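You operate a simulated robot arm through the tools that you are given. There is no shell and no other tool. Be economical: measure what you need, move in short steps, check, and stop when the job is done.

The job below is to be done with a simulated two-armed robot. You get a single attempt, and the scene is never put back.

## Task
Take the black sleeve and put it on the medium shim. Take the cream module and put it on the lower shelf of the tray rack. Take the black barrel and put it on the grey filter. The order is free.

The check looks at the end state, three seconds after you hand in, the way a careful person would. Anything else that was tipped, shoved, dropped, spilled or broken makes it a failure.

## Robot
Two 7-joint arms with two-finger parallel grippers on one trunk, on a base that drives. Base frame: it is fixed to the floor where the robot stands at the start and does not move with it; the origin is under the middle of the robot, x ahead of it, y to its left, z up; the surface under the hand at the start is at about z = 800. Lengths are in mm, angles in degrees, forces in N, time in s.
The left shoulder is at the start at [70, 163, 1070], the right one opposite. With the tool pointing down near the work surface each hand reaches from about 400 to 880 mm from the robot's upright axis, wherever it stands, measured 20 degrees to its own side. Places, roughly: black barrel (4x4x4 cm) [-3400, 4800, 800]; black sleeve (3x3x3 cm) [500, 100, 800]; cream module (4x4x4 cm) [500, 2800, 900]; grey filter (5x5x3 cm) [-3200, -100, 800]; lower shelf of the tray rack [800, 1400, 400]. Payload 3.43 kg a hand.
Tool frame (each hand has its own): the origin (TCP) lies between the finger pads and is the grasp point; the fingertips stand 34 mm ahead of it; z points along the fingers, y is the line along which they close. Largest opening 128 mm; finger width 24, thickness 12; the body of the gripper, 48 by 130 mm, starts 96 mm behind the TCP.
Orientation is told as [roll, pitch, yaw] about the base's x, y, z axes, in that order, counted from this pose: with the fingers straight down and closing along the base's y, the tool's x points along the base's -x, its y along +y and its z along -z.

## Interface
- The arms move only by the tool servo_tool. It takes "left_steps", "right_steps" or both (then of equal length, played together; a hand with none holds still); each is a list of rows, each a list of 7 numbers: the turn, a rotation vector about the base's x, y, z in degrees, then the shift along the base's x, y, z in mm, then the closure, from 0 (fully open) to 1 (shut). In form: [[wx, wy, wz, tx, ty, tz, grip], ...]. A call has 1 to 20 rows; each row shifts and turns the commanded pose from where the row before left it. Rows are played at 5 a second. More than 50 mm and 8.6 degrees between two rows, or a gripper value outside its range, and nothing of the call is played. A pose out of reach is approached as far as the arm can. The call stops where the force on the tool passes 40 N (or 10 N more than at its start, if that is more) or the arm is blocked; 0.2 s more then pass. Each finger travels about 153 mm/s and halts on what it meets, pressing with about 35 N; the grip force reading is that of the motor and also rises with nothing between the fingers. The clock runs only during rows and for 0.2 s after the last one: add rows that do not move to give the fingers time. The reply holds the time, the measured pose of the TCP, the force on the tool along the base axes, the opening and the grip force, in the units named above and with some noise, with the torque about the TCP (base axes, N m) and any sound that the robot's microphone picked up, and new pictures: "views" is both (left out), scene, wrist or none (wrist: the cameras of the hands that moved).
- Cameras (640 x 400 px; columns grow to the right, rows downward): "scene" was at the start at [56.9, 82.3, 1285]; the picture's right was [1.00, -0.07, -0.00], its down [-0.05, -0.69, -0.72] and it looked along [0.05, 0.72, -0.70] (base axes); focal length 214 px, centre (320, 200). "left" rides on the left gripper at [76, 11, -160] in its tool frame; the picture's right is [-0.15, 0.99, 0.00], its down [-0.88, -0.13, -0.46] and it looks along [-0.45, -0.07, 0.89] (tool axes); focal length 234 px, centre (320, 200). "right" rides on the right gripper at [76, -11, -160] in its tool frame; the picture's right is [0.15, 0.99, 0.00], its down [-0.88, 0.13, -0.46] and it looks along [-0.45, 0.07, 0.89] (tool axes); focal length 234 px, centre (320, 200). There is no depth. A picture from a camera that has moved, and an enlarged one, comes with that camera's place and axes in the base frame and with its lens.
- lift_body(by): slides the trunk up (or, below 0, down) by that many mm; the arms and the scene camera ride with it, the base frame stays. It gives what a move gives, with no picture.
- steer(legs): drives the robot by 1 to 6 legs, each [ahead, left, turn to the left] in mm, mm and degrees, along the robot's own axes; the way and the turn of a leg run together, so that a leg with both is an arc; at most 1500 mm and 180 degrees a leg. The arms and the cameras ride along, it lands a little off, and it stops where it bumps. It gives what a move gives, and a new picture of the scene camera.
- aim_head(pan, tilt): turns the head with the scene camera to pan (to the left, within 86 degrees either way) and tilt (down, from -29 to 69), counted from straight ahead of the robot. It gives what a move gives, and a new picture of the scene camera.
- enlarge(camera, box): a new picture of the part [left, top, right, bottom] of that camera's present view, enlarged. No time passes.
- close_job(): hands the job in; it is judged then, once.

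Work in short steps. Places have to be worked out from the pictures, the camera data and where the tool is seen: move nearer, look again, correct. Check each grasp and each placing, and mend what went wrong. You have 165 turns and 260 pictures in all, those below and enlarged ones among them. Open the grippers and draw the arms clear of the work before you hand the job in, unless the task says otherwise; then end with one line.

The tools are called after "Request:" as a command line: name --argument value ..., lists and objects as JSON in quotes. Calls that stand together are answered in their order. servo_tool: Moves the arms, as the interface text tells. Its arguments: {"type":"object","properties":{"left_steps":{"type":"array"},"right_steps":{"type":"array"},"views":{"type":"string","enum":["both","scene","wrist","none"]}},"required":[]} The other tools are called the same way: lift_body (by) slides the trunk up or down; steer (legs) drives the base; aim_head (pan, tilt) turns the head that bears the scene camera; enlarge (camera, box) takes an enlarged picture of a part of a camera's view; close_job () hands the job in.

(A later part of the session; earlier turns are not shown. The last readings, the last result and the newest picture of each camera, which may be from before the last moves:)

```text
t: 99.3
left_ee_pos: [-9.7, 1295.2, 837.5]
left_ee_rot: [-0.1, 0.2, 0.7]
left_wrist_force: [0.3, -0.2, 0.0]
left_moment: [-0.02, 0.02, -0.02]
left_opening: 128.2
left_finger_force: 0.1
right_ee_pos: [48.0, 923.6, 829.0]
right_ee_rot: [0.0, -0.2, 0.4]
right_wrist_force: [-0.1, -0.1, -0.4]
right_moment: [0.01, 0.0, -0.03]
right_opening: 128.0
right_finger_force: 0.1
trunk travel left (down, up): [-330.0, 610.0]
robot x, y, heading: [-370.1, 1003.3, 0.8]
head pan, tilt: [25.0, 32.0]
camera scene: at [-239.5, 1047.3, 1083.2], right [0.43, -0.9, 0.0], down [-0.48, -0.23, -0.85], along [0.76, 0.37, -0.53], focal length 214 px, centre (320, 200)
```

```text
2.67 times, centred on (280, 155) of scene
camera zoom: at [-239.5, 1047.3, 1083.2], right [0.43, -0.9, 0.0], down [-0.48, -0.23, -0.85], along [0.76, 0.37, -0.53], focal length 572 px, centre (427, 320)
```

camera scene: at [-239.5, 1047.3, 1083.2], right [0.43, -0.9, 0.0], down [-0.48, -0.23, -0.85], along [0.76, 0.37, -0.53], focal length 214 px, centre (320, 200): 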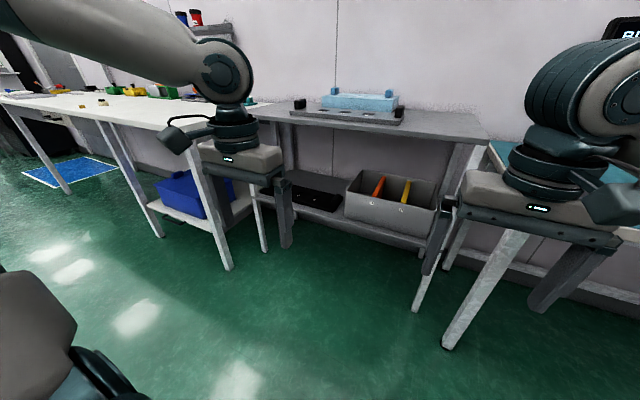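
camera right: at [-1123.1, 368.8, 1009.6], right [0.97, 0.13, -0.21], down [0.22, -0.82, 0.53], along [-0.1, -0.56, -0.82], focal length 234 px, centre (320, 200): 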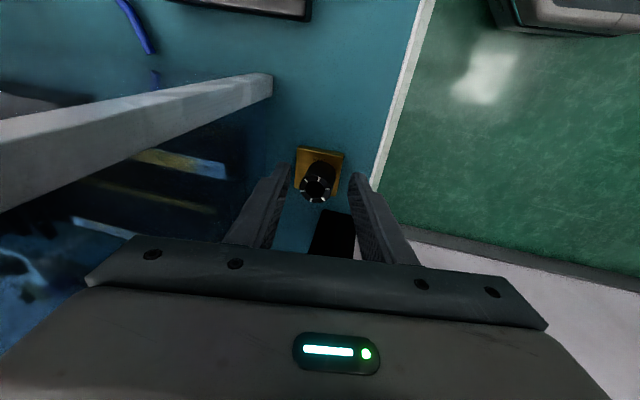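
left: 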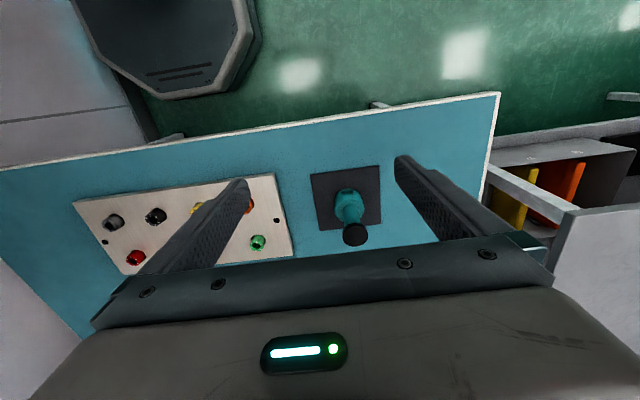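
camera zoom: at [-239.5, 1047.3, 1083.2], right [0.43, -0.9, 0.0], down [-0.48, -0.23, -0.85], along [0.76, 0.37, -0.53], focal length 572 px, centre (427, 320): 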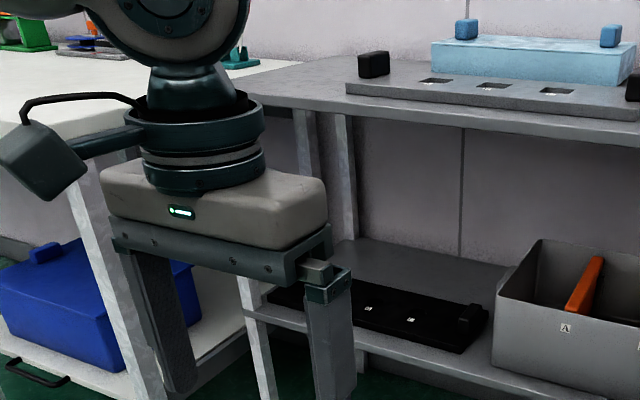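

The black piece is a thin slab tray (x≈657–825); free shelf surface lies behind it. I plan to carry the module with the right hand pitched 45° forward so it can reach under the top. Drive back to the module, raise trunk to its start height, and tuck the left hand.

Request:
steer --legs '[[0, 1450, 0], [150, 330, 0]]'

Request:
lift_body --by 270

Request:
servo_tool --right_steps '[[0, -7.5, 0, 0, 0, 0, 0], [0, -7.5, 0, 0, 0, 0, 0], [0, -7.5, 0, 0, 0, 0, 0], [0, -7.5, 0, 0, 0, 0, 0], [0, -7.5, 0, 0, 0, 0, 0], [0, -7.5, 0, 0, 0, 0, 0]]' --left_steps '[[0, 0, 0, -25, 10, 0, 0], [0, 0, 0, -25, 10, 0, 0], [0, 0, 0, -25, 10, 0, 0], [0, 0, 0, -25, 10, 0, 0], [0, 0, 0, -25, 10, 0, 0], [0, 0, 0, -25, 10, 0, 0]]' --views "wrist"

Request:
aim_head --pan 0 --tilt 40

```text
t: 108.6
left_ee_pos: [203.6, 3061.3, 839.9]
left_ee_rot: [-0.5, -0.3, -4.8]
left_wrist_force: [-0.5, -1.1, 0.2]
left_moment: [0.0, 0.0, 0.02]
left_opening: 128.2
left_finger_force: 0.2
right_ee_pos: [226.3, 2679.1, 842.4]
right_ee_rot: [-0.1, -2.3, -6.2]
right_wrist_force: [-0.9, 0.1, -0.5]
right_moment: [0.0, 0.03, -0.02]
right_opening: 128.0
right_finger_force: 0.0
trunk travel left (down, up): [-330.0, 610.0]
robot x, y, heading: [-176.3, 2809.5, -4.9]
head pan, tilt: [25.0, 32.0]
stopped in leg 2: the robot was blocked; the commanded pose is now the measured one
camera scene: at [-52.0, 2837.8, 1083.9], right [0.34, -0.94, 0.01], down [-0.49, -0.19, -0.85], along [0.8, 0.29, -0.52], focal length 214 px, centre (320, 200)
```

scene: 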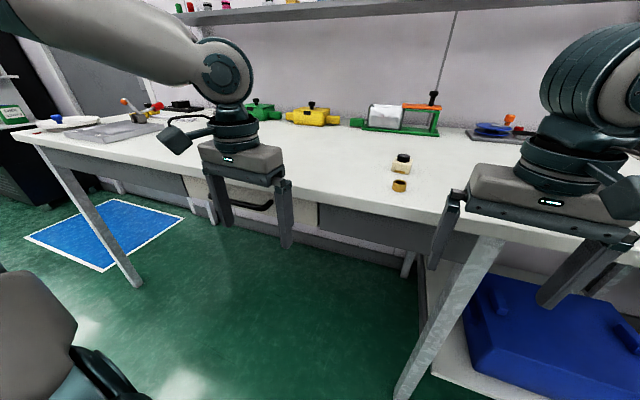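

```text
t: 111.3
left_ee_pos: [211.2, 3057.0, 1107.5]
left_ee_rot: [-0.1, 0.2, -4.8]
left_wrist_force: [-0.3, -0.5, -0.2]
left_moment: [0.0, -0.01, -0.04]
left_opening: 128.0
left_finger_force: 0.0
right_ee_pos: [234.0, 2676.5, 1105.7]
right_ee_rot: [0.1, -1.2, -6.0]
right_wrist_force: [-0.7, -0.1, -0.4]
right_moment: [-0.01, -0.01, -0.02]
right_opening: 128.0
right_finger_force: 0.0
trunk travel left (down, up): [-600.0, 340.0]
robot x, y, heading: [-175.4, 2804.4, -4.6]
head pan, tilt: [25.0, 32.0]
```

```text
t: 112.7
left_ee_pos: [75.8, 3125.8, 1133.8]
left_ee_rot: [-0.2, 0.1, -4.8]
left_wrist_force: [-0.1, 0.7, -0.1]
left_moment: [0.01, 0.04, -0.02]
left_opening: 128.0
left_finger_force: 0.0
left hand out of reach, approached as far as the arm can: row 4, 5, 6
right_ee_pos: [262.3, 2696.8, 1131.6]
right_ee_rot: [6.2, -45.9, -8.6]
right_wrist_force: [0.5, 0.3, -0.2]
right_moment: [-0.05, -0.01, 0.0]
right_opening: 128.0
right_finger_force: 0.1
right hand out of reach, approached as far as the arm can: row 5, 6
trunk travel left (down, up): [-600.0, 340.0]
robot x, y, heading: [-174.6, 2804.3, -4.8]
head pan, tilt: [25.0, 32.0]
camera right: at [95.1, 2693.2, 1187.8], right [-0.03, 1.0, -0.03], down [0.28, 0.04, 0.96], along [0.96, 0.02, -0.29], focal length 234 px, centre (320, 200)
camera left: at [2.0, 3143.6, 1292.5], right [0.23, 0.97, 0.0], down [0.87, -0.2, 0.45], along [0.44, -0.11, -0.89], focal length 234 px, centre (320, 200)
```

right: 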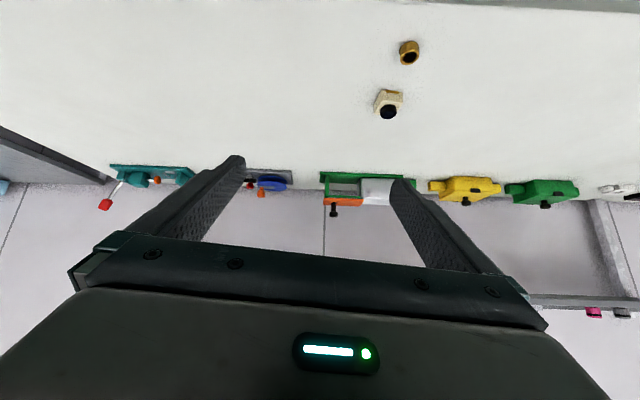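
left: 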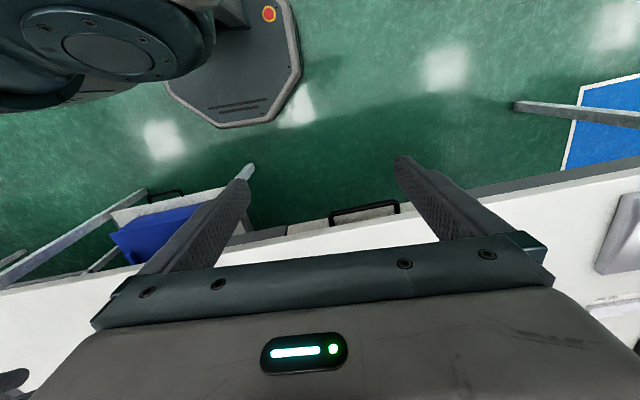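

```text
t: 113.6
left_ee_pos: [76.4, 3123.6, 1134.0]
left_ee_rot: [-0.1, 0.2, -4.8]
left_wrist_force: [-0.5, -0.3, 1.1]
left_moment: [0.0, -0.01, -0.01]
left_opening: 128.0
left_finger_force: 0.1
right_ee_pos: [263.5, 2695.7, 1131.4]
right_ee_rot: [6.2, -45.8, -8.6]
right_wrist_force: [-0.3, -0.4, 0.1]
right_moment: [-0.02, 0.01, 0.01]
right_opening: 128.1
right_finger_force: 0.1
trunk travel left (down, up): [-600.0, 340.0]
robot x, y, heading: [-174.2, 2805.7, -4.6]
head pan, tilt: [0.0, 40.0]
camera scene: at [-41.5, 2794.2, 1341.1], right [-0.08, -1.0, 0.0], down [-0.64, 0.05, -0.77], along [0.76, -0.06, -0.64], focal length 214 px, centre (320, 200)
```

scene: 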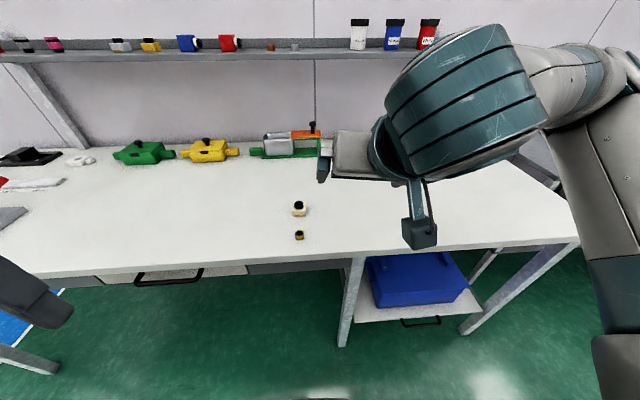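

The base bumped lightly and yawed to −4.6°, everything else looks undisturbed. Triangulation gives the module at about [441, 2817, ~895]. I zoom to see its orientation.

Request:
enlarge --camera "scene" --box '[276, 190, 324, 250]'

Request:
enlarge --camera "right" --box '[350, 30, 430, 130]'

```text
6.67 times, centred on (300, 220) of scene
camera zoom: at [-41.5, 2794.2, 1341.1], right [-0.08, -1.0, 0.0], down [-0.64, 0.05, -0.77], along [0.76, -0.06, -0.64], focal length 1430 px, centre (453, 67)
```

zoom: 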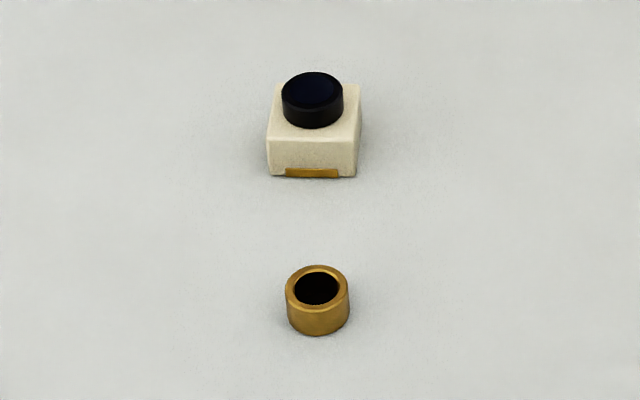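

```text
4.00 times, centred on (390, 80) of right
camera zoom: at [96.2, 2691.7, 1187.6], right [-0.03, 1.0, -0.03], down [0.29, 0.04, 0.96], along [0.96, 0.02, -0.29], focal length 937 px, centre (40, 680)
```

zoom: 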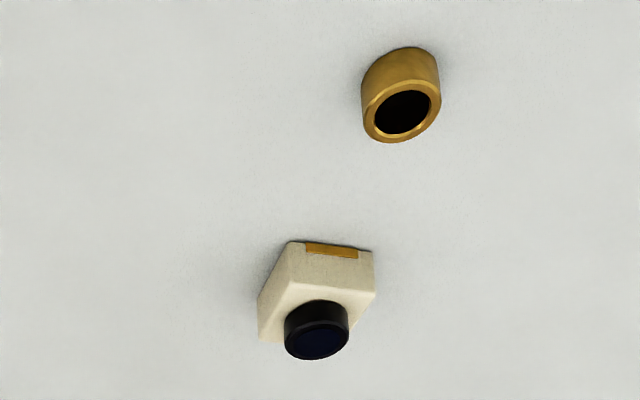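

Module centre ≈[457, 2819], table z≈877, module yaw about −7°. I move the right hand toward a pre-grasp pose above and in front of it.

Request:
servo_tool --right_steps '[[0, 0, 0, 23, 25, -20, 0], [0, 0, 0, 23, 25, -20, 0], [0, 0, 0, 23, 25, -20, 0], [0, 0, 0, 23, 25, -20, 0], [0, 0, 0, 23, 23, -20, 0], [0, 0, 0, 0, 0, 0, 0]]' --views "wrist"

```text
t: 115.0
left_ee_pos: [76.2, 3123.3, 1133.3]
left_ee_rot: [-0.1, 0.1, -4.8]
left_wrist_force: [-0.8, 0.1, -0.8]
left_moment: [0.01, -0.01, 0.01]
left_opening: 127.9
left_finger_force: 0.0
right_ee_pos: [378.3, 2817.8, 1026.0]
right_ee_rot: [6.3, -45.9, -8.6]
right_wrist_force: [-0.2, -0.1, -0.2]
right_moment: [0.02, -0.01, -0.01]
right_opening: 128.0
right_finger_force: 0.2
trunk travel left (down, up): [-600.0, 340.0]
robot x, y, heading: [-178.6, 2802.2, -4.7]
head pan, tilt: [0.0, 40.0]
camera right: at [210.3, 2813.6, 1083.5], right [-0.03, 1.0, -0.03], down [0.29, 0.04, 0.96], along [0.96, 0.02, -0.29], focal length 234 px, centre (320, 200)
```

right: 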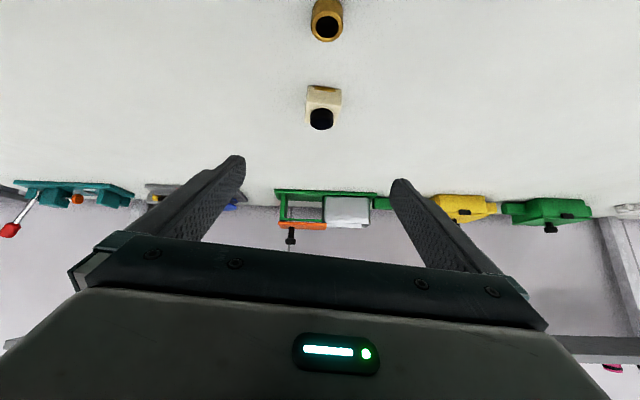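

Lined up in y. I correct the small roll/yaw and descend toward the grasp pose with the fingers astride the module.

Request:
servo_tool --right_steps '[[-2.2, 0, -1.5, 12, 0, -20, 0.2], [-2.2, 0, -1.5, 12, 0, -20, 0.3], [0, 0, 0, 12, 0, -22, 0.35], [0, 0, 0, 10, 0, -20, 0.35], [0, 0, 0, 9, 0, -15, 0.35], [0, 0, 0, 0, 0, 0, 0.35]]' --views "both"

Request:
enlarge --camera "right" --box '[220, 60, 420, 200]'

```text
t: 116.4
left_ee_pos: [76.8, 3124.1, 1132.9]
left_ee_rot: [-0.2, 0.2, -4.8]
left_wrist_force: [-0.8, 0.5, 0.0]
left_moment: [0.04, 0.0, -0.01]
left_opening: 127.9
left_finger_force: 0.1
right_ee_pos: [434.7, 2818.7, 933.3]
right_ee_rot: [-0.1, -46.5, -7.0]
right_wrist_force: [-0.6, -0.1, 0.8]
right_moment: [0.01, 0.02, -0.02]
right_opening: 82.9
right_finger_force: 0.1
trunk travel left (down, up): [-600.0, 340.0]
robot x, y, heading: [-175.3, 2808.3, -4.8]
head pan, tilt: [0.0, 40.0]
camera scene: at [-41.6, 2794.0, 1341.1], right [-0.08, -1.0, 0.0], down [-0.64, 0.05, -0.77], along [0.76, -0.06, -0.64], focal length 214 px, centre (320, 200)
camera right: at [267.4, 2827.7, 989.6], right [0.02, 0.99, -0.11], down [0.29, 0.1, 0.95], along [0.96, -0.05, -0.29], focal length 234 px, centre (320, 200)
```

scene: 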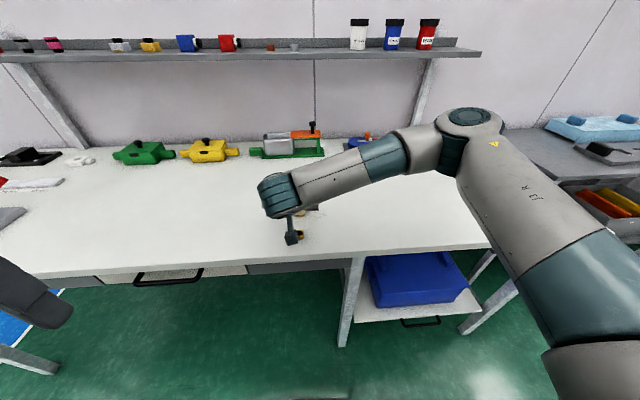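
right: 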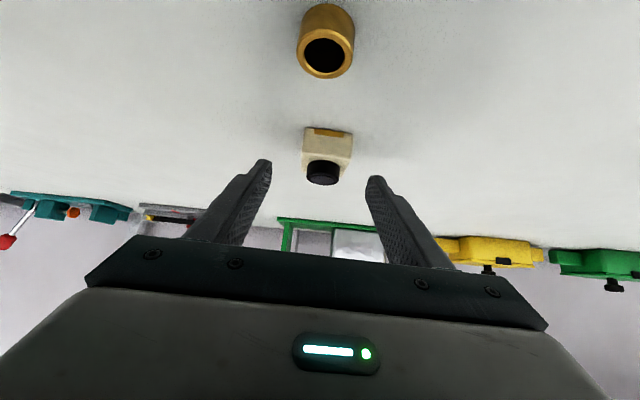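

```text
2.86 times, centred on (320, 130) of right
camera zoom: at [267.4, 2827.7, 989.6], right [0.02, 0.99, -0.11], down [0.29, 0.1, 0.95], along [0.96, -0.05, -0.29], focal length 669 px, centre (320, 400)
```

zoom: 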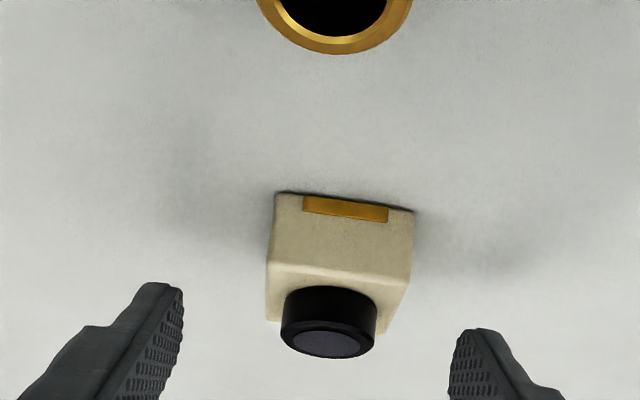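

Fingers straddle the module. I lower the last 21 mm and check.

Request:
servo_tool --right_steps '[[0, 0, 0, 4, 0, -10, 0.4], [0, 0, 0, 3, 0, -8, 0.4], [0, 0, 0, 2, 0, -3, 0.4], [0, 0, 0, 0, 0, 0, 0.4]]' --views "wrist"

Request:
enlarge --camera "right" --box '[220, 60, 420, 200]'

```text
t: 117.4
left_ee_pos: [78.8, 3124.3, 1134.3]
left_ee_rot: [-0.2, 0.2, -4.8]
left_wrist_force: [-0.6, 0.1, 0.1]
left_moment: [-0.06, 0.0, -0.01]
left_opening: 128.2
left_finger_force: 0.1
right_ee_pos: [443.4, 2817.8, 912.8]
right_ee_rot: [0.1, -46.5, -7.1]
right_wrist_force: [-0.4, -0.7, 1.2]
right_moment: [0.02, -0.04, 0.05]
right_opening: 76.6
right_finger_force: 0.1
trunk travel left (down, up): [-600.0, 340.0]
robot x, y, heading: [-177.2, 2807.1, -4.8]
head pan, tilt: [0.0, 40.0]
camera right: at [275.6, 2827.6, 968.3], right [0.02, 0.99, -0.11], down [0.29, 0.1, 0.95], along [0.96, -0.05, -0.29], focal length 234 px, centre (320, 200)
```

right: 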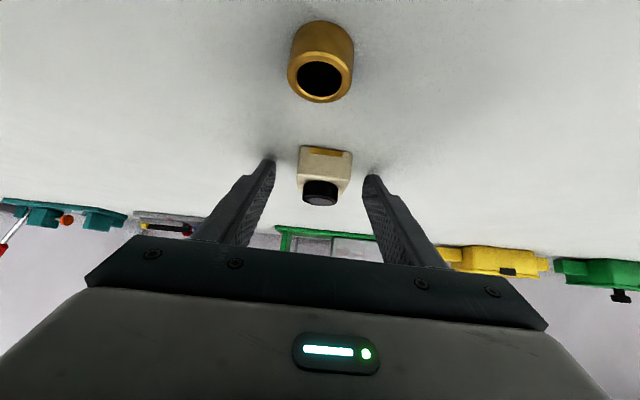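

```text
2.86 times, centred on (320, 130) of right
camera zoom: at [275.6, 2827.6, 968.3], right [0.02, 0.99, -0.11], down [0.29, 0.1, 0.95], along [0.96, -0.05, -0.29], focal length 669 px, centre (320, 400)
```

zoom: 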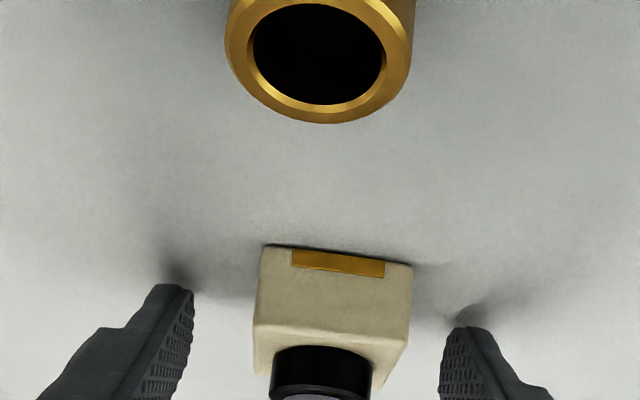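

Tips are just above the table beside the module. Closing.

Request:
servo_tool --right_steps '[[0, 0, 0, 0, 0, 0, 0.55], [0, 0, 0, 0, 0, 0, 0.65], [0, 0, 0, 0, 0, 0, 0.75], [0, 0, 0, 0, 0, 0, 0.8], [0, 0, 0, 0, 0, 0, 0.8]]' --views "wrist"

Request:
enlarge --camera "right" --box '[220, 90, 420, 230]'

```text
t: 118.6
left_ee_pos: [76.2, 3123.2, 1134.3]
left_ee_rot: [-0.2, 0.1, -4.8]
left_wrist_force: [0.5, -0.4, 0.3]
left_moment: [0.0, 0.02, -0.02]
left_opening: 127.9
left_finger_force: 0.1
right_ee_pos: [443.2, 2817.9, 911.9]
right_ee_rot: [-0.2, -46.5, -7.1]
right_wrist_force: [0.4, 0.9, 0.5]
right_moment: [0.01, 0.03, 0.0]
right_opening: 38.7
right_finger_force: 35.5
trunk travel left (down, up): [-600.0, 340.0]
robot x, y, heading: [-177.5, 2804.8, -4.5]
head pan, tilt: [0.0, 40.0]
camera right: at [275.7, 2827.5, 968.4], right [0.02, 0.99, -0.11], down [0.29, 0.1, 0.95], along [0.96, -0.05, -0.29], focal length 234 px, centre (320, 200)
```

right: 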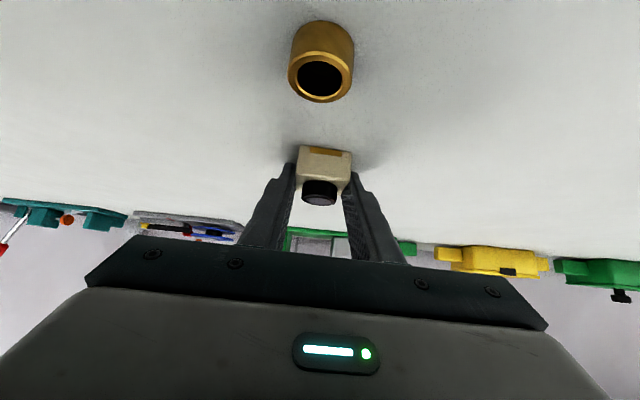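

```text
2.86 times, centred on (320, 160) of right
camera zoom: at [275.7, 2827.5, 968.4], right [0.02, 0.99, -0.11], down [0.29, 0.1, 0.95], along [0.96, -0.05, -0.29], focal length 669 px, centre (320, 314)
```

zoom: 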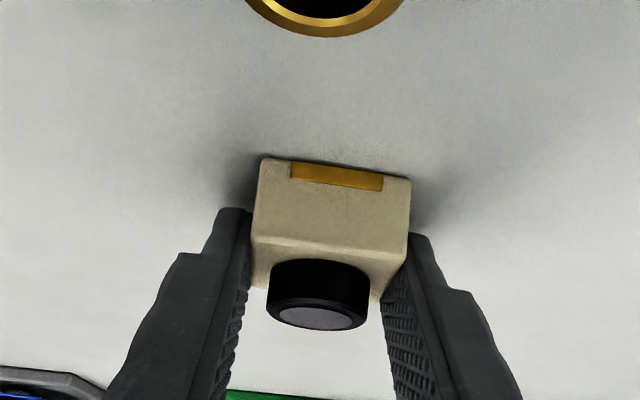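

Gripped at 38.7 mm, 35 N; module base is 35 mm below the TCP. Lift.

Request:
servo_tool --right_steps '[[0, 0, 0, 0, 0, 10, 0.8], [0, 0, 0, 0, 0, 25, 0.8], [0, 0, 0, 0, 0, 35, 0.8], [0, 0, 0, 0, 0, 30, 0.8], [0, 0, 0, 0, 0, 0, 0.8]]' --views "wrist"

Request:
enlarge --camera "right" --box '[220, 90, 420, 230]'

```text
t: 119.8
left_ee_pos: [77.7, 3123.6, 1133.9]
left_ee_rot: [-0.2, 0.3, -4.7]
left_wrist_force: [0.0, 0.3, -0.5]
left_moment: [0.0, 0.01, 0.01]
left_opening: 128.0
left_finger_force: 0.0
right_ee_pos: [444.7, 2819.5, 1011.7]
right_ee_rot: [-0.1, -46.5, -7.0]
right_wrist_force: [0.2, 0.3, -1.1]
right_moment: [0.0, 0.03, 0.04]
right_opening: 38.7
right_finger_force: 34.7
trunk travel left (down, up): [-600.0, 340.0]
robot x, y, heading: [-173.0, 2806.8, -4.8]
head pan, tilt: [0.0, 40.0]
camera right: at [276.7, 2827.9, 1067.7], right [0.02, 0.99, -0.11], down [0.29, 0.1, 0.95], along [0.96, -0.05, -0.29], focal length 234 px, centre (320, 200)
```

right: 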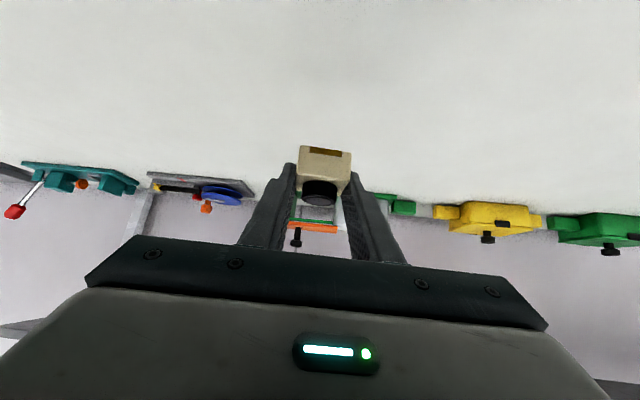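

```text
2.86 times, centred on (320, 160) of right
camera zoom: at [276.7, 2827.9, 1067.7], right [0.02, 0.99, -0.11], down [0.29, 0.1, 0.95], along [0.96, -0.05, -0.29], focal length 669 px, centre (320, 314)
```

zoom: 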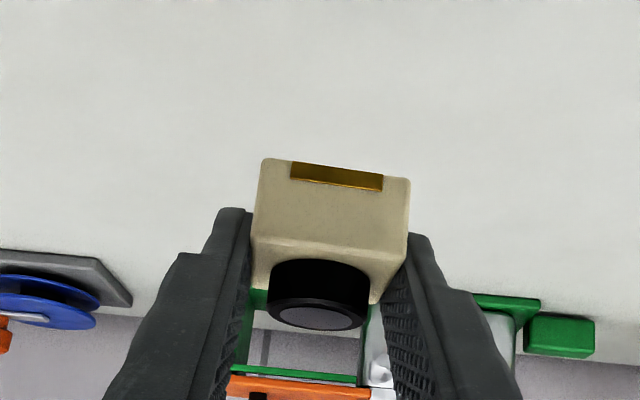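

Module is held level. I back off, straighten, drive right to the rack, then lower the trunk.

Request:
steer --legs '[[-350, 0, 0], [0, 0, 4.8], [0, -1400, 0]]'

Request:
lift_body --by -400

Request:
lift_body --by -74

Request:
aim_head --pan 0 --tilt 25

```text
t: 129.2
left_ee_pos: [-303.6, 1756.4, 1133.4]
left_ee_rot: [-0.2, 0.2, 0.0]
left_wrist_force: [-0.2, 0.4, 0.2]
left_moment: [0.01, 0.0, -0.01]
left_opening: 128.0
left_finger_force: 0.1
right_ee_pos: [88.9, 1482.0, 1012.5]
right_ee_rot: [0.0, -46.5, -2.4]
right_wrist_force: [-0.7, 0.4, 0.3]
right_moment: [-0.04, -0.04, -0.02]
right_opening: 38.9
right_finger_force: 35.0
trunk travel left (down, up): [-600.0, 340.0]
robot x, y, heading: [-532.8, 1416.3, 0.1]
head pan, tilt: [0.0, 40.0]
camera scene: at [-393.8, 1417.8, 1341.0], right [0.0, -1.0, 0.0], down [-0.64, 0.0, -0.77], along [0.77, 0.0, -0.64], focal length 214 px, centre (320, 200)
```

scene: 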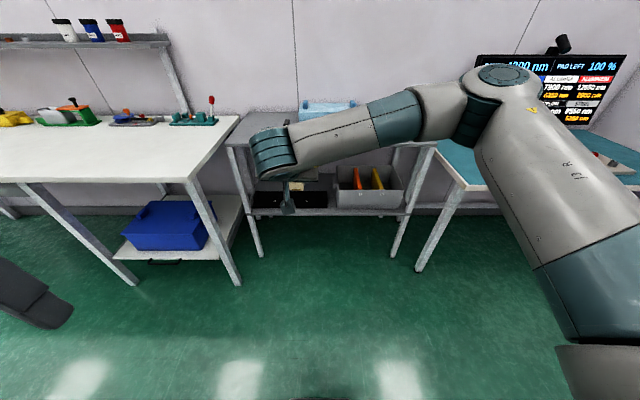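

```text
t: 133.1
left_ee_pos: [-304.5, 1756.8, 734.0]
left_ee_rot: [-0.1, 0.2, 0.0]
left_wrist_force: [-0.8, -0.1, -0.5]
left_moment: [-0.01, 0.02, 0.02]
left_opening: 128.2
left_finger_force: 0.0
right_ee_pos: [87.7, 1481.6, 611.4]
right_ee_rot: [-0.1, -46.5, -2.3]
right_wrist_force: [0.7, -0.2, -0.4]
right_moment: [0.01, 0.02, -0.03]
right_opening: 39.0
right_finger_force: 34.8
trunk travel left (down, up): [-200.0, 740.0]
robot x, y, heading: [-531.0, 1417.3, -0.0]
head pan, tilt: [0.0, 40.0]
```

```text
t: 134.2
left_ee_pos: [-304.4, 1756.9, 659.5]
left_ee_rot: [0.0, 0.2, 0.0]
left_wrist_force: [0.0, -0.5, -1.0]
left_moment: [-0.03, 0.0, 0.05]
left_opening: 128.0
left_finger_force: 0.1
right_ee_pos: [87.5, 1482.8, 537.8]
right_ee_rot: [0.1, -46.5, -2.3]
right_wrist_force: [-0.6, -0.6, -1.8]
right_moment: [-0.03, -0.05, 0.0]
right_opening: 38.8
right_finger_force: 34.4
trunk travel left (down, up): [-126.0, 814.0]
robot x, y, heading: [-530.6, 1416.4, -0.0]
head pan, tilt: [0.0, 40.0]
```

```text
t: 135.0
left_ee_pos: [-303.3, 1755.8, 660.2]
left_ee_rot: [-0.2, 0.2, 0.0]
left_wrist_force: [-0.1, 0.9, -0.4]
left_moment: [0.03, 0.0, -0.03]
left_opening: 128.1
left_finger_force: 0.1
right_ee_pos: [87.1, 1482.7, 537.7]
right_ee_rot: [-0.1, -46.5, -2.4]
right_wrist_force: [-0.1, -0.8, -0.7]
right_moment: [0.01, 0.0, 0.02]
right_opening: 38.7
right_finger_force: 35.2
trunk travel left (down, up): [-126.0, 814.0]
robot x, y, heading: [-527.0, 1416.5, -0.0]
head pan, tilt: [0.0, 25.0]
camera scene: at [-386.8, 1417.8, 890.3], right [0.0, -1.0, 0.0], down [-0.42, 0.0, -0.91], along [0.91, 0.0, -0.42], focal length 214 px, centre (320, 200)
```

scene: 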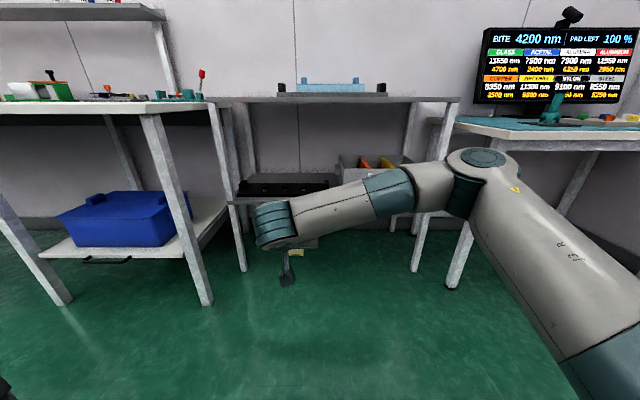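

To keep the elbow outside the rack, I extend the arm forward (robot stays further back) and lower the hand to z≈480 here in free space.

Request:
servo_tool --right_steps '[[0, 0, 0, 40, 0, -8, 0.8], [0, 0, 0, 40, 0, -8, 0.8], [0, 0, 0, 40, 0, -8, 0.8], [0, 0, 0, 40, 0, -8, 0.8], [0, 0, 0, 40, 0, -8, 0.8], [0, 0, 0, 40, 0, -8, 0.8], [0, 0, 2.3, 0, 0, 0, 0.8]]' --views "both"

```text
t: 136.6
left_ee_pos: [-304.1, 1756.1, 660.8]
left_ee_rot: [-0.1, 0.2, 0.0]
left_wrist_force: [-0.1, 0.0, 0.1]
left_moment: [0.02, 0.02, 0.01]
left_opening: 127.9
left_finger_force: 0.1
right_ee_pos: [329.3, 1484.4, 488.4]
right_ee_rot: [0.0, -46.5, 0.0]
right_wrist_force: [0.7, -0.2, -0.3]
right_moment: [0.0, -0.02, 0.03]
right_opening: 38.9
right_finger_force: 34.6
trunk travel left (down, up): [-126.0, 814.0]
robot x, y, heading: [-530.7, 1417.3, 0.1]
head pan, tilt: [0.0, 25.0]
camera scene: at [-386.7, 1417.8, 890.3], right [0.0, -1.0, 0.0], down [-0.42, 0.0, -0.91], along [0.91, 0.0, -0.42], focal length 214 px, centre (320, 200)
camera right: at [161.1, 1471.7, 544.8], right [-0.1, 0.99, -0.11], down [0.28, 0.13, 0.95], along [0.96, 0.07, -0.29], focal length 234 px, centre (320, 200)
```

scene: 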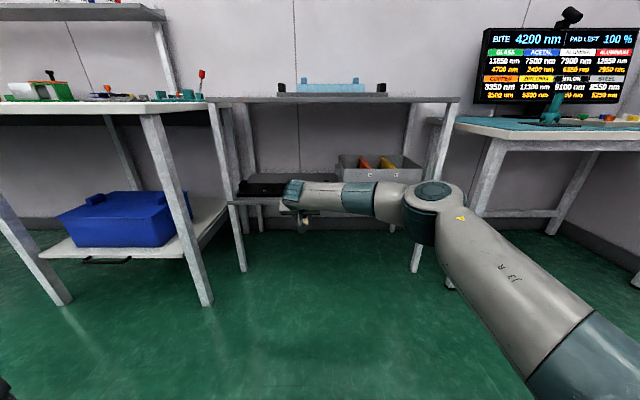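
right: 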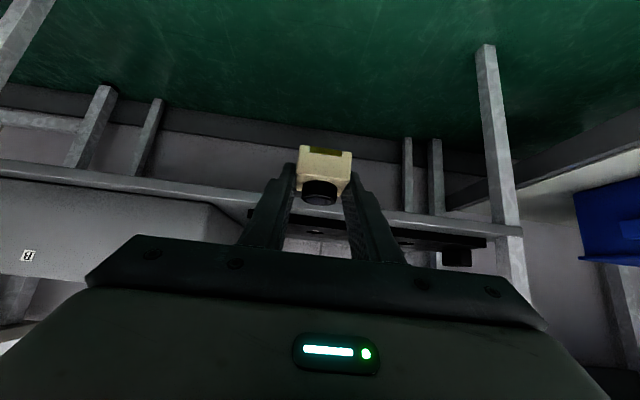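

Clear posture. I zoom on the wrist view to judge the slab's height and the free surface behind it.

Request:
enlarge --camera "right" --box '[200, 130, 540, 290]'

Request:
enlarge --camera "scene" --box '[200, 80, 460, 240]'

```text
1.88 times, centred on (370, 210) of right
camera zoom: at [161.1, 1471.7, 544.8], right [-0.1, 0.99, -0.11], down [0.28, 0.13, 0.95], along [0.96, 0.07, -0.29], focal length 441 px, centre (226, 181)
```

zoom: 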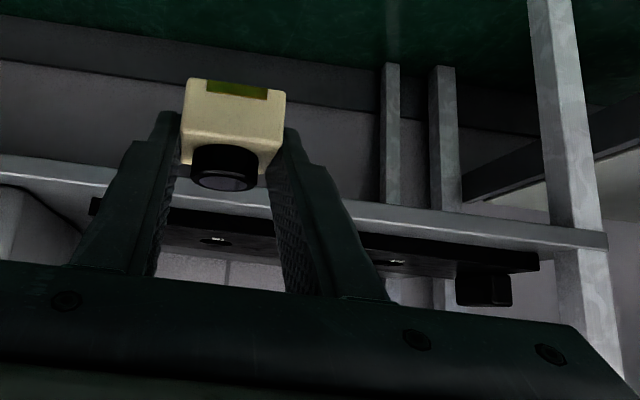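

```text
2.46 times, centred on (330, 160) of scene
camera zoom: at [-386.7, 1417.8, 890.3], right [0.0, -1.0, 0.0], down [-0.42, 0.0, -0.91], along [0.91, 0.0, -0.42], focal length 528 px, centre (295, 298)
```

zoom: 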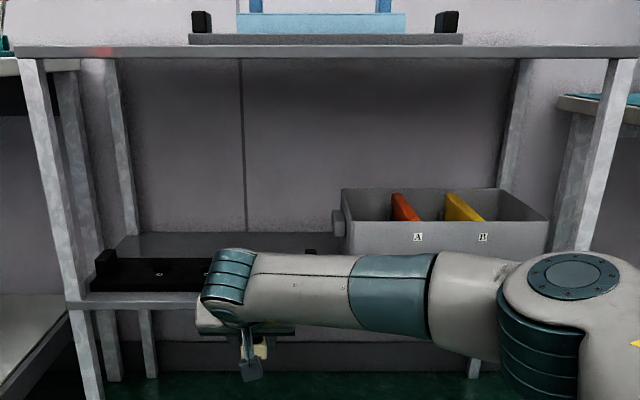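

Two-camera triangulation puts the shelf surface at z≈430 (front x≈628), slab top ≈460, slab back edge ≈770. I raise the hand to ~565 and drive in so that the module ends above x≈890.

Request:
servo_tool --right_steps '[[0, 0, 0, 0, 0, 25, 0.8], [0, 0, 0, 0, 0, 25, 0.8], [0, 0, 0, 0, 0, 26, 0.8], [0, 0, 0, 0, 0, 0, 0.8]]' --views "none"

Request:
steer --legs '[[300, 0, 0]]'

```text
t: 137.6
left_ee_pos: [-303.6, 1756.3, 658.8]
left_ee_rot: [-0.2, 0.2, 0.1]
left_wrist_force: [0.4, -0.2, 0.7]
left_moment: [0.01, 0.0, 0.0]
left_opening: 128.3
left_finger_force: 0.1
right_ee_pos: [327.1, 1483.8, 566.3]
right_ee_rot: [-0.2, -46.5, 0.1]
right_wrist_force: [-0.4, 0.1, -1.2]
right_moment: [0.0, 0.01, 0.03]
right_opening: 38.9
right_finger_force: 34.9
trunk travel left (down, up): [-126.0, 814.0]
robot x, y, heading: [-529.6, 1415.2, -0.1]
head pan, tilt: [0.0, 25.0]
```

```text
t: 139.6
left_ee_pos: [-2.0, 1757.4, 659.8]
left_ee_rot: [-0.2, 0.3, 0.1]
left_wrist_force: [0.5, 0.1, 0.0]
left_moment: [-0.03, -0.01, -0.01]
left_opening: 128.1
left_finger_force: 0.1
right_ee_pos: [629.7, 1484.8, 567.8]
right_ee_rot: [-0.1, -46.5, 0.1]
right_wrist_force: [-0.5, 1.2, -1.5]
right_moment: [0.01, 0.01, -0.01]
right_opening: 38.8
right_finger_force: 35.0
trunk travel left (down, up): [-126.0, 814.0]
robot x, y, heading: [-227.4, 1416.4, 0.4]
head pan, tilt: [0.0, 25.0]
camera scene: at [-84.6, 1418.9, 890.3], right [0.0, -1.0, 0.0], down [-0.42, 0.0, -0.91], along [0.91, 0.0, -0.42], focal length 214 px, centre (320, 200)
```

scene: 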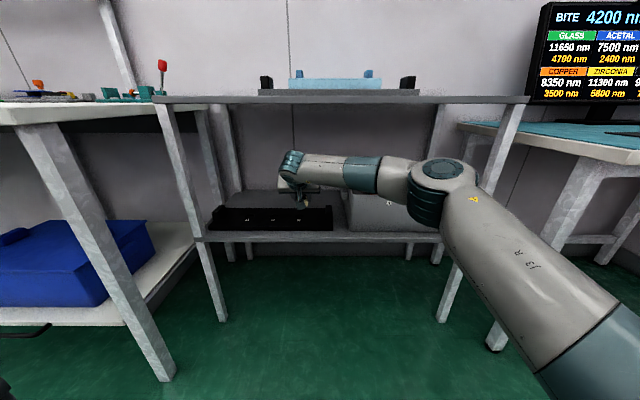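

Hand is at the rack's front opening, above the slab. Before going deeper I check the left arm against the white table.

Request:
aim_head --pan 60 --tilt 35

```text
t: 140.9
left_ee_pos: [-1.5, 1757.7, 659.9]
left_ee_rot: [-0.2, 0.2, 0.2]
left_wrist_force: [0.3, -0.1, 0.2]
left_moment: [0.01, 0.01, 0.0]
left_opening: 128.0
left_finger_force: 0.0
right_ee_pos: [629.9, 1485.9, 567.2]
right_ee_rot: [-0.2, -46.5, 0.1]
right_wrist_force: [0.2, 0.2, -0.7]
right_moment: [-0.01, 0.02, -0.02]
right_opening: 39.1
right_finger_force: 34.9
trunk travel left (down, up): [-126.0, 814.0]
robot x, y, heading: [-227.5, 1417.4, 0.1]
head pan, tilt: [60.0, 35.0]
camera scene: at [-133.1, 1495.0, 874.6], right [0.87, -0.5, 0.0], down [-0.29, -0.5, -0.82], along [0.41, 0.71, -0.57], focal length 214 px, centre (320, 200)
```

scene: 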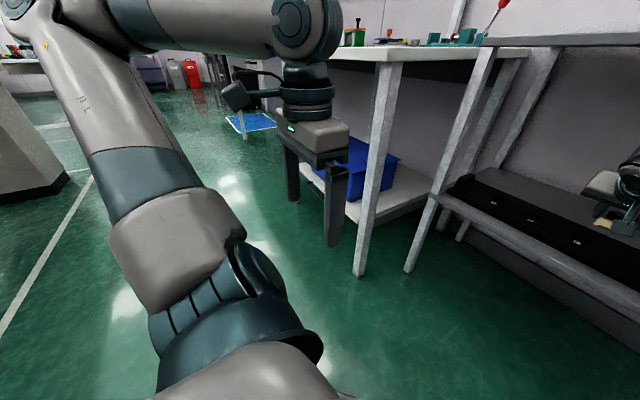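

Left hand has ample clearance to the white table's leg. I advance 255 mm.

Request:
steer --legs '[[255, 0, 0]]'

Request:
aim_head --pan 0 --tilt 30

Request:
servo_tool --right_steps '[[0, 0, 0, 0, 0, -5, 0.8], [0, 0, 0, 0, 0, 0, 0.8]]' --views "wrist"

```text
t: 142.7
left_ee_pos: [248.6, 1758.0, 660.6]
left_ee_rot: [-0.1, 0.3, 0.2]
left_wrist_force: [0.2, 0.1, -0.1]
left_moment: [0.0, -0.03, 0.0]
left_opening: 128.0
left_finger_force: 0.0
right_ee_pos: [882.3, 1488.2, 566.3]
right_ee_rot: [-0.1, -46.4, 0.0]
right_wrist_force: [0.7, -0.5, -0.9]
right_moment: [0.0, 0.01, 0.02]
right_opening: 38.9
right_finger_force: 35.4
trunk travel left (down, up): [-126.0, 814.0]
robot x, y, heading: [25.4, 1419.3, 0.4]
head pan, tilt: [60.0, 35.0]
camera scene: at [119.9, 1496.1, 874.5], right [0.87, -0.5, 0.0], down [-0.29, -0.5, -0.82], along [0.41, 0.71, -0.57], focal length 214 px, centre (320, 200)
```

scene: 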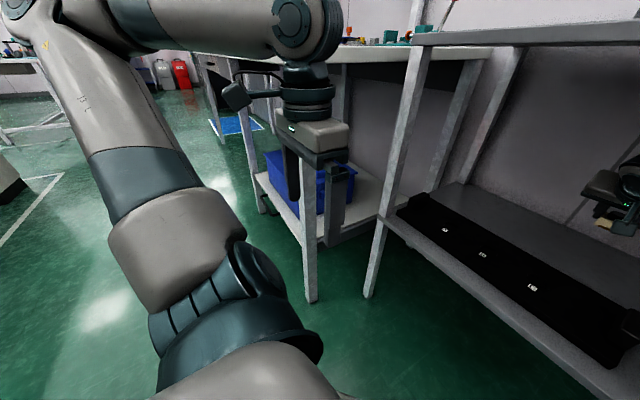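

```text
t: 144.0
left_ee_pos: [249.0, 1759.7, 659.8]
left_ee_rot: [-0.1, 0.3, 0.2]
left_wrist_force: [0.1, 0.0, -0.1]
left_moment: [0.03, -0.03, 0.02]
left_opening: 127.9
left_finger_force: 0.0
right_ee_pos: [881.2, 1487.0, 566.5]
right_ee_rot: [-0.1, -46.4, 0.1]
right_wrist_force: [-0.1, 0.3, -0.7]
right_moment: [-0.02, 0.0, 0.03]
right_opening: 39.1
right_finger_force: 35.1
trunk travel left (down, up): [-126.0, 814.0]
robot x, y, heading: [24.1, 1416.1, -0.0]
head pan, tilt: [0.0, 30.0]
camera scene: at [166.4, 1420.1, 882.4], right [0.01, -1.0, 0.0], down [-0.5, 0.0, -0.87], along [0.87, 0.0, -0.5], focal length 214 px, centre (320, 200)
```

scene: 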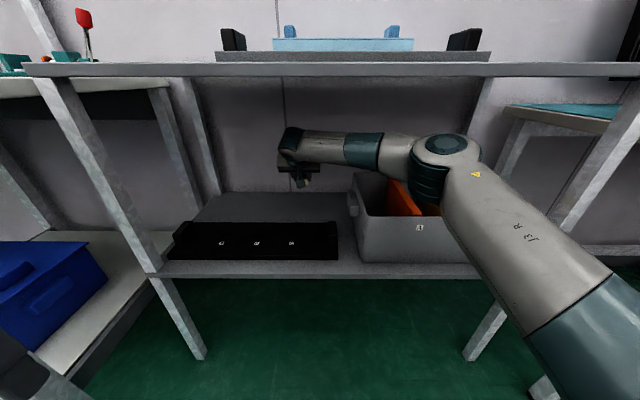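

```text
t: 144.6
left_ee_pos: [249.8, 1758.4, 660.2]
left_ee_rot: [-0.1, 0.2, 0.2]
left_wrist_force: [0.0, -0.2, 0.0]
left_moment: [-0.03, -0.01, 0.02]
left_opening: 128.1
left_finger_force: 0.0
right_ee_pos: [882.2, 1486.6, 561.5]
right_ee_rot: [-0.1, -46.5, 0.2]
right_wrist_force: [-0.2, -0.7, -0.3]
right_moment: [-0.04, 0.02, -0.03]
right_opening: 39.1
right_finger_force: 34.7
trunk travel left (down, up): [-126.0, 814.0]
robot x, y, heading: [23.3, 1418.7, -0.0]
head pan, tilt: [0.0, 30.0]
camera right: at [714.6, 1475.5, 617.9], right [-0.1, 0.99, -0.11], down [0.28, 0.13, 0.95], along [0.96, 0.07, -0.29], focal length 234 px, centre (320, 200)
```

right: 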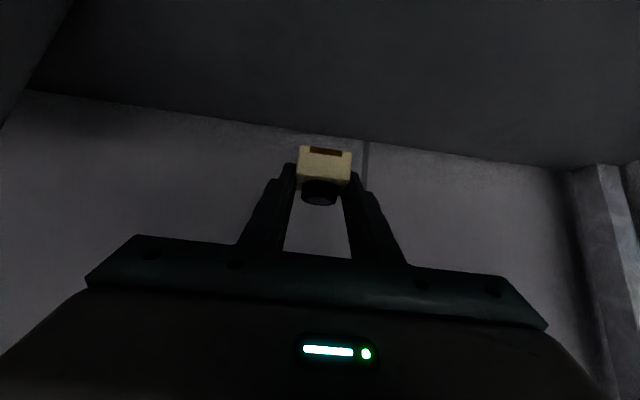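

Well inside, free surface below. I lower to about 15 mm above the expected contact.

Request:
servo_tool --right_steps '[[0, 0, 0, 0, 0, -20, 0.8], [0, 0, 0, 0, 0, -20, 0.8], [0, 0, 0, 0, 0, -20, 0.8], [0, 0, 0, 0, 0, -15, 0.8], [0, 0, 0, 0, 0, 0, 0.8]]' --views "both"

Request:
enlarge --camera "scene" --box '[240, 110, 440, 235]'

```text
t: 145.8
left_ee_pos: [250.6, 1757.6, 659.5]
left_ee_rot: [-0.1, 0.2, 0.2]
left_wrist_force: [0.3, 0.2, -0.3]
left_moment: [-0.03, 0.01, 0.02]
left_opening: 128.1
left_finger_force: 0.0
right_ee_pos: [881.5, 1488.8, 485.7]
right_ee_rot: [-0.2, -46.4, 0.1]
right_wrist_force: [0.4, -0.5, -1.0]
right_moment: [0.01, -0.01, 0.0]
right_opening: 38.9
right_finger_force: 35.4
trunk travel left (down, up): [-126.0, 814.0]
robot x, y, heading: [24.9, 1417.6, -0.0]
head pan, tilt: [0.0, 30.0]
camera scene: at [166.5, 1420.0, 882.4], right [0.0, -1.0, 0.0], down [-0.5, 0.0, -0.87], along [0.87, 0.0, -0.5], focal length 214 px, centre (320, 200)
camera right: at [714.2, 1477.3, 541.4], right [-0.1, 0.99, -0.11], down [0.28, 0.13, 0.95], along [0.96, 0.07, -0.29], focal length 234 px, centre (320, 200)
```

scene: 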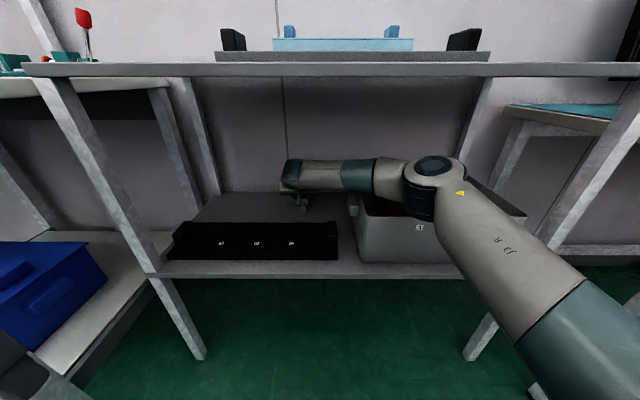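
right: 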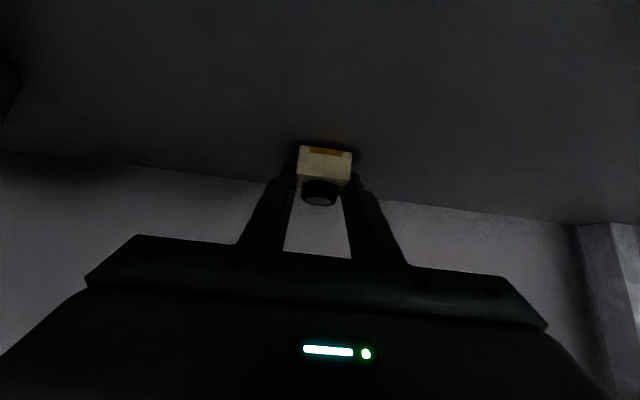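

```text
3.20 times, centred on (340, 172) of scene
camera zoom: at [166.5, 1420.0, 882.4], right [0.0, -1.0, 0.0], down [-0.5, 0.0, -0.87], along [0.87, 0.0, -0.5], focal length 686 px, centre (256, 288)
```

zoom: 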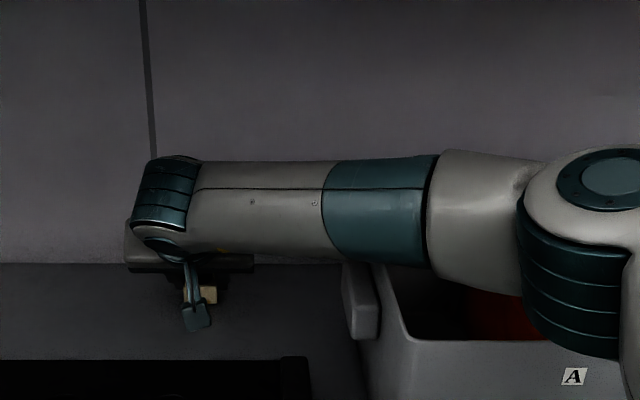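

Close to the surface. I go down in fine rows until contact.

Request:
servo_tool --right_steps '[[0, 0, 0, 0, 0, -6, 0.8], [0, 0, 0, 0, 0, -4, 0.8], [0, 0, 0, 0, 0, -3, 0.8], [0, 0, 0, 0, 0, 0, 0.8]]' --views "none"

Request:
enlarge --camera "right" --box '[240, 110, 400, 220]'

```text
t: 146.8
left_ee_pos: [247.3, 1758.1, 661.9]
left_ee_rot: [0.0, 0.0, 0.1]
left_wrist_force: [-0.2, -0.4, 0.5]
left_moment: [-0.01, -0.03, 0.0]
left_opening: 127.9
left_finger_force: 0.0
right_ee_pos: [883.4, 1489.2, 482.3]
right_ee_rot: [0.2, -47.1, 0.0]
right_wrist_force: [0.1, 5.8, 35.3]
right_moment: [-0.17, 0.12, -0.07]
right_opening: 38.8
right_finger_force: 34.9
trunk travel left (down, up): [-126.0, 814.0]
robot x, y, heading: [25.7, 1421.3, 0.2]
head pan, tilt: [0.0, 30.0]
```

```text
3.64 times, centred on (320, 165) of right
camera zoom: at [714.5, 1477.3, 536.4], right [-0.1, 0.99, -0.11], down [0.27, 0.13, 0.96], along [0.96, 0.07, -0.28], focal length 852 px, centre (320, 327)
```

zoom: 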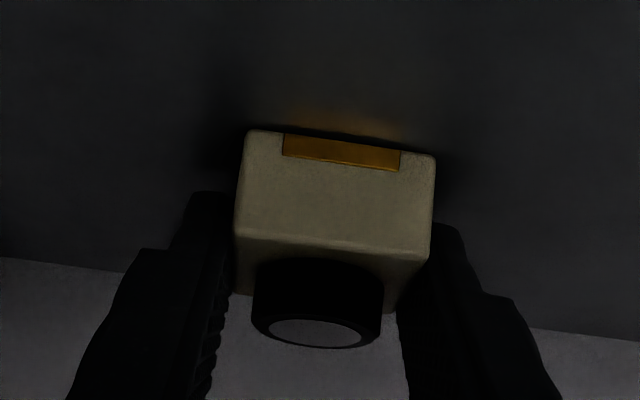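

Contact (35 N) with the module flat on the shelf at z≈447. I ease up to shed the load, then open.

Request:
servo_tool --right_steps '[[0, 0, 0, 0, 0, 4, 0.8], [0, 0, 0, 0, 0, 4, 0.8], [0, 0, 0, 0, 0, 0, 0.8]]' --views "none"

```text
t: 147.6
left_ee_pos: [249.9, 1757.8, 660.6]
left_ee_rot: [-0.3, 0.1, 0.1]
left_wrist_force: [0.3, 0.2, 0.6]
left_moment: [0.0, 0.02, -0.02]
left_opening: 128.1
left_finger_force: 0.1
right_ee_pos: [882.0, 1488.0, 481.4]
right_ee_rot: [-0.1, -46.5, 0.2]
right_wrist_force: [1.1, 5.9, 12.2]
right_moment: [0.38, -0.28, 0.16]
right_opening: 39.1
right_finger_force: 35.2
trunk travel left (down, up): [-126.0, 814.0]
robot x, y, heading: [22.5, 1418.2, 0.3]
head pan, tilt: [0.0, 30.0]
```

Light contact remains. I open the fingers gradually.

Request:
servo_tool --right_steps '[[0, 0, 0, 0, 0, 1, 0.7], [0, 0, 0, 0, 0, 0, 0.66], [0, 0, 0, 0, 0, 0, 0.62], [0, 0, 0, 0, 0, 0, 0.5], [0, 0, 0, 0, 0, 0, 0.4], [0, 0, 0, 0, 0, 0, 0.4]]' --views "none"

Request:
enlarge --camera "right" --box '[220, 90, 420, 230]'

```text
t: 149.0
left_ee_pos: [250.4, 1758.4, 658.7]
left_ee_rot: [-0.1, 0.3, 0.2]
left_wrist_force: [0.3, 0.3, 0.4]
left_moment: [0.02, 0.0, 0.01]
left_opening: 128.1
left_finger_force: 0.1
right_ee_pos: [882.9, 1489.0, 483.4]
right_ee_rot: [-0.1, -46.5, 0.0]
right_wrist_force: [0.2, 0.1, 0.0]
right_moment: [0.0, -0.01, 0.01]
right_opening: 76.9
right_finger_force: 0.1
trunk travel left (down, up): [-126.0, 814.0]
robot x, y, heading: [23.5, 1417.2, 0.4]
head pan, tilt: [0.0, 30.0]
```

```text
2.86 times, centred on (320, 160) of right
camera zoom: at [715.8, 1476.7, 539.5], right [-0.1, 0.99, -0.11], down [0.28, 0.13, 0.95], along [0.96, 0.07, -0.29], focal length 669 px, centre (320, 314)
```

zoom: 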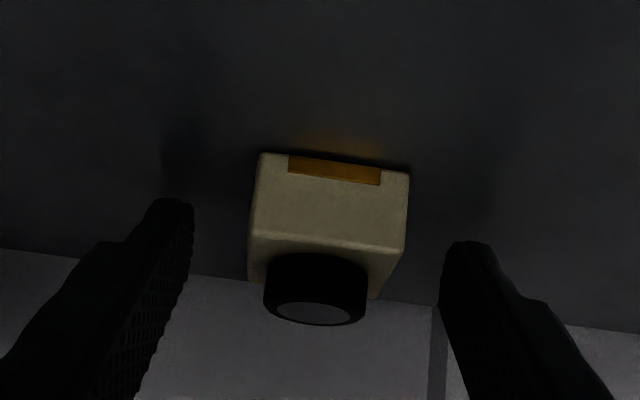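

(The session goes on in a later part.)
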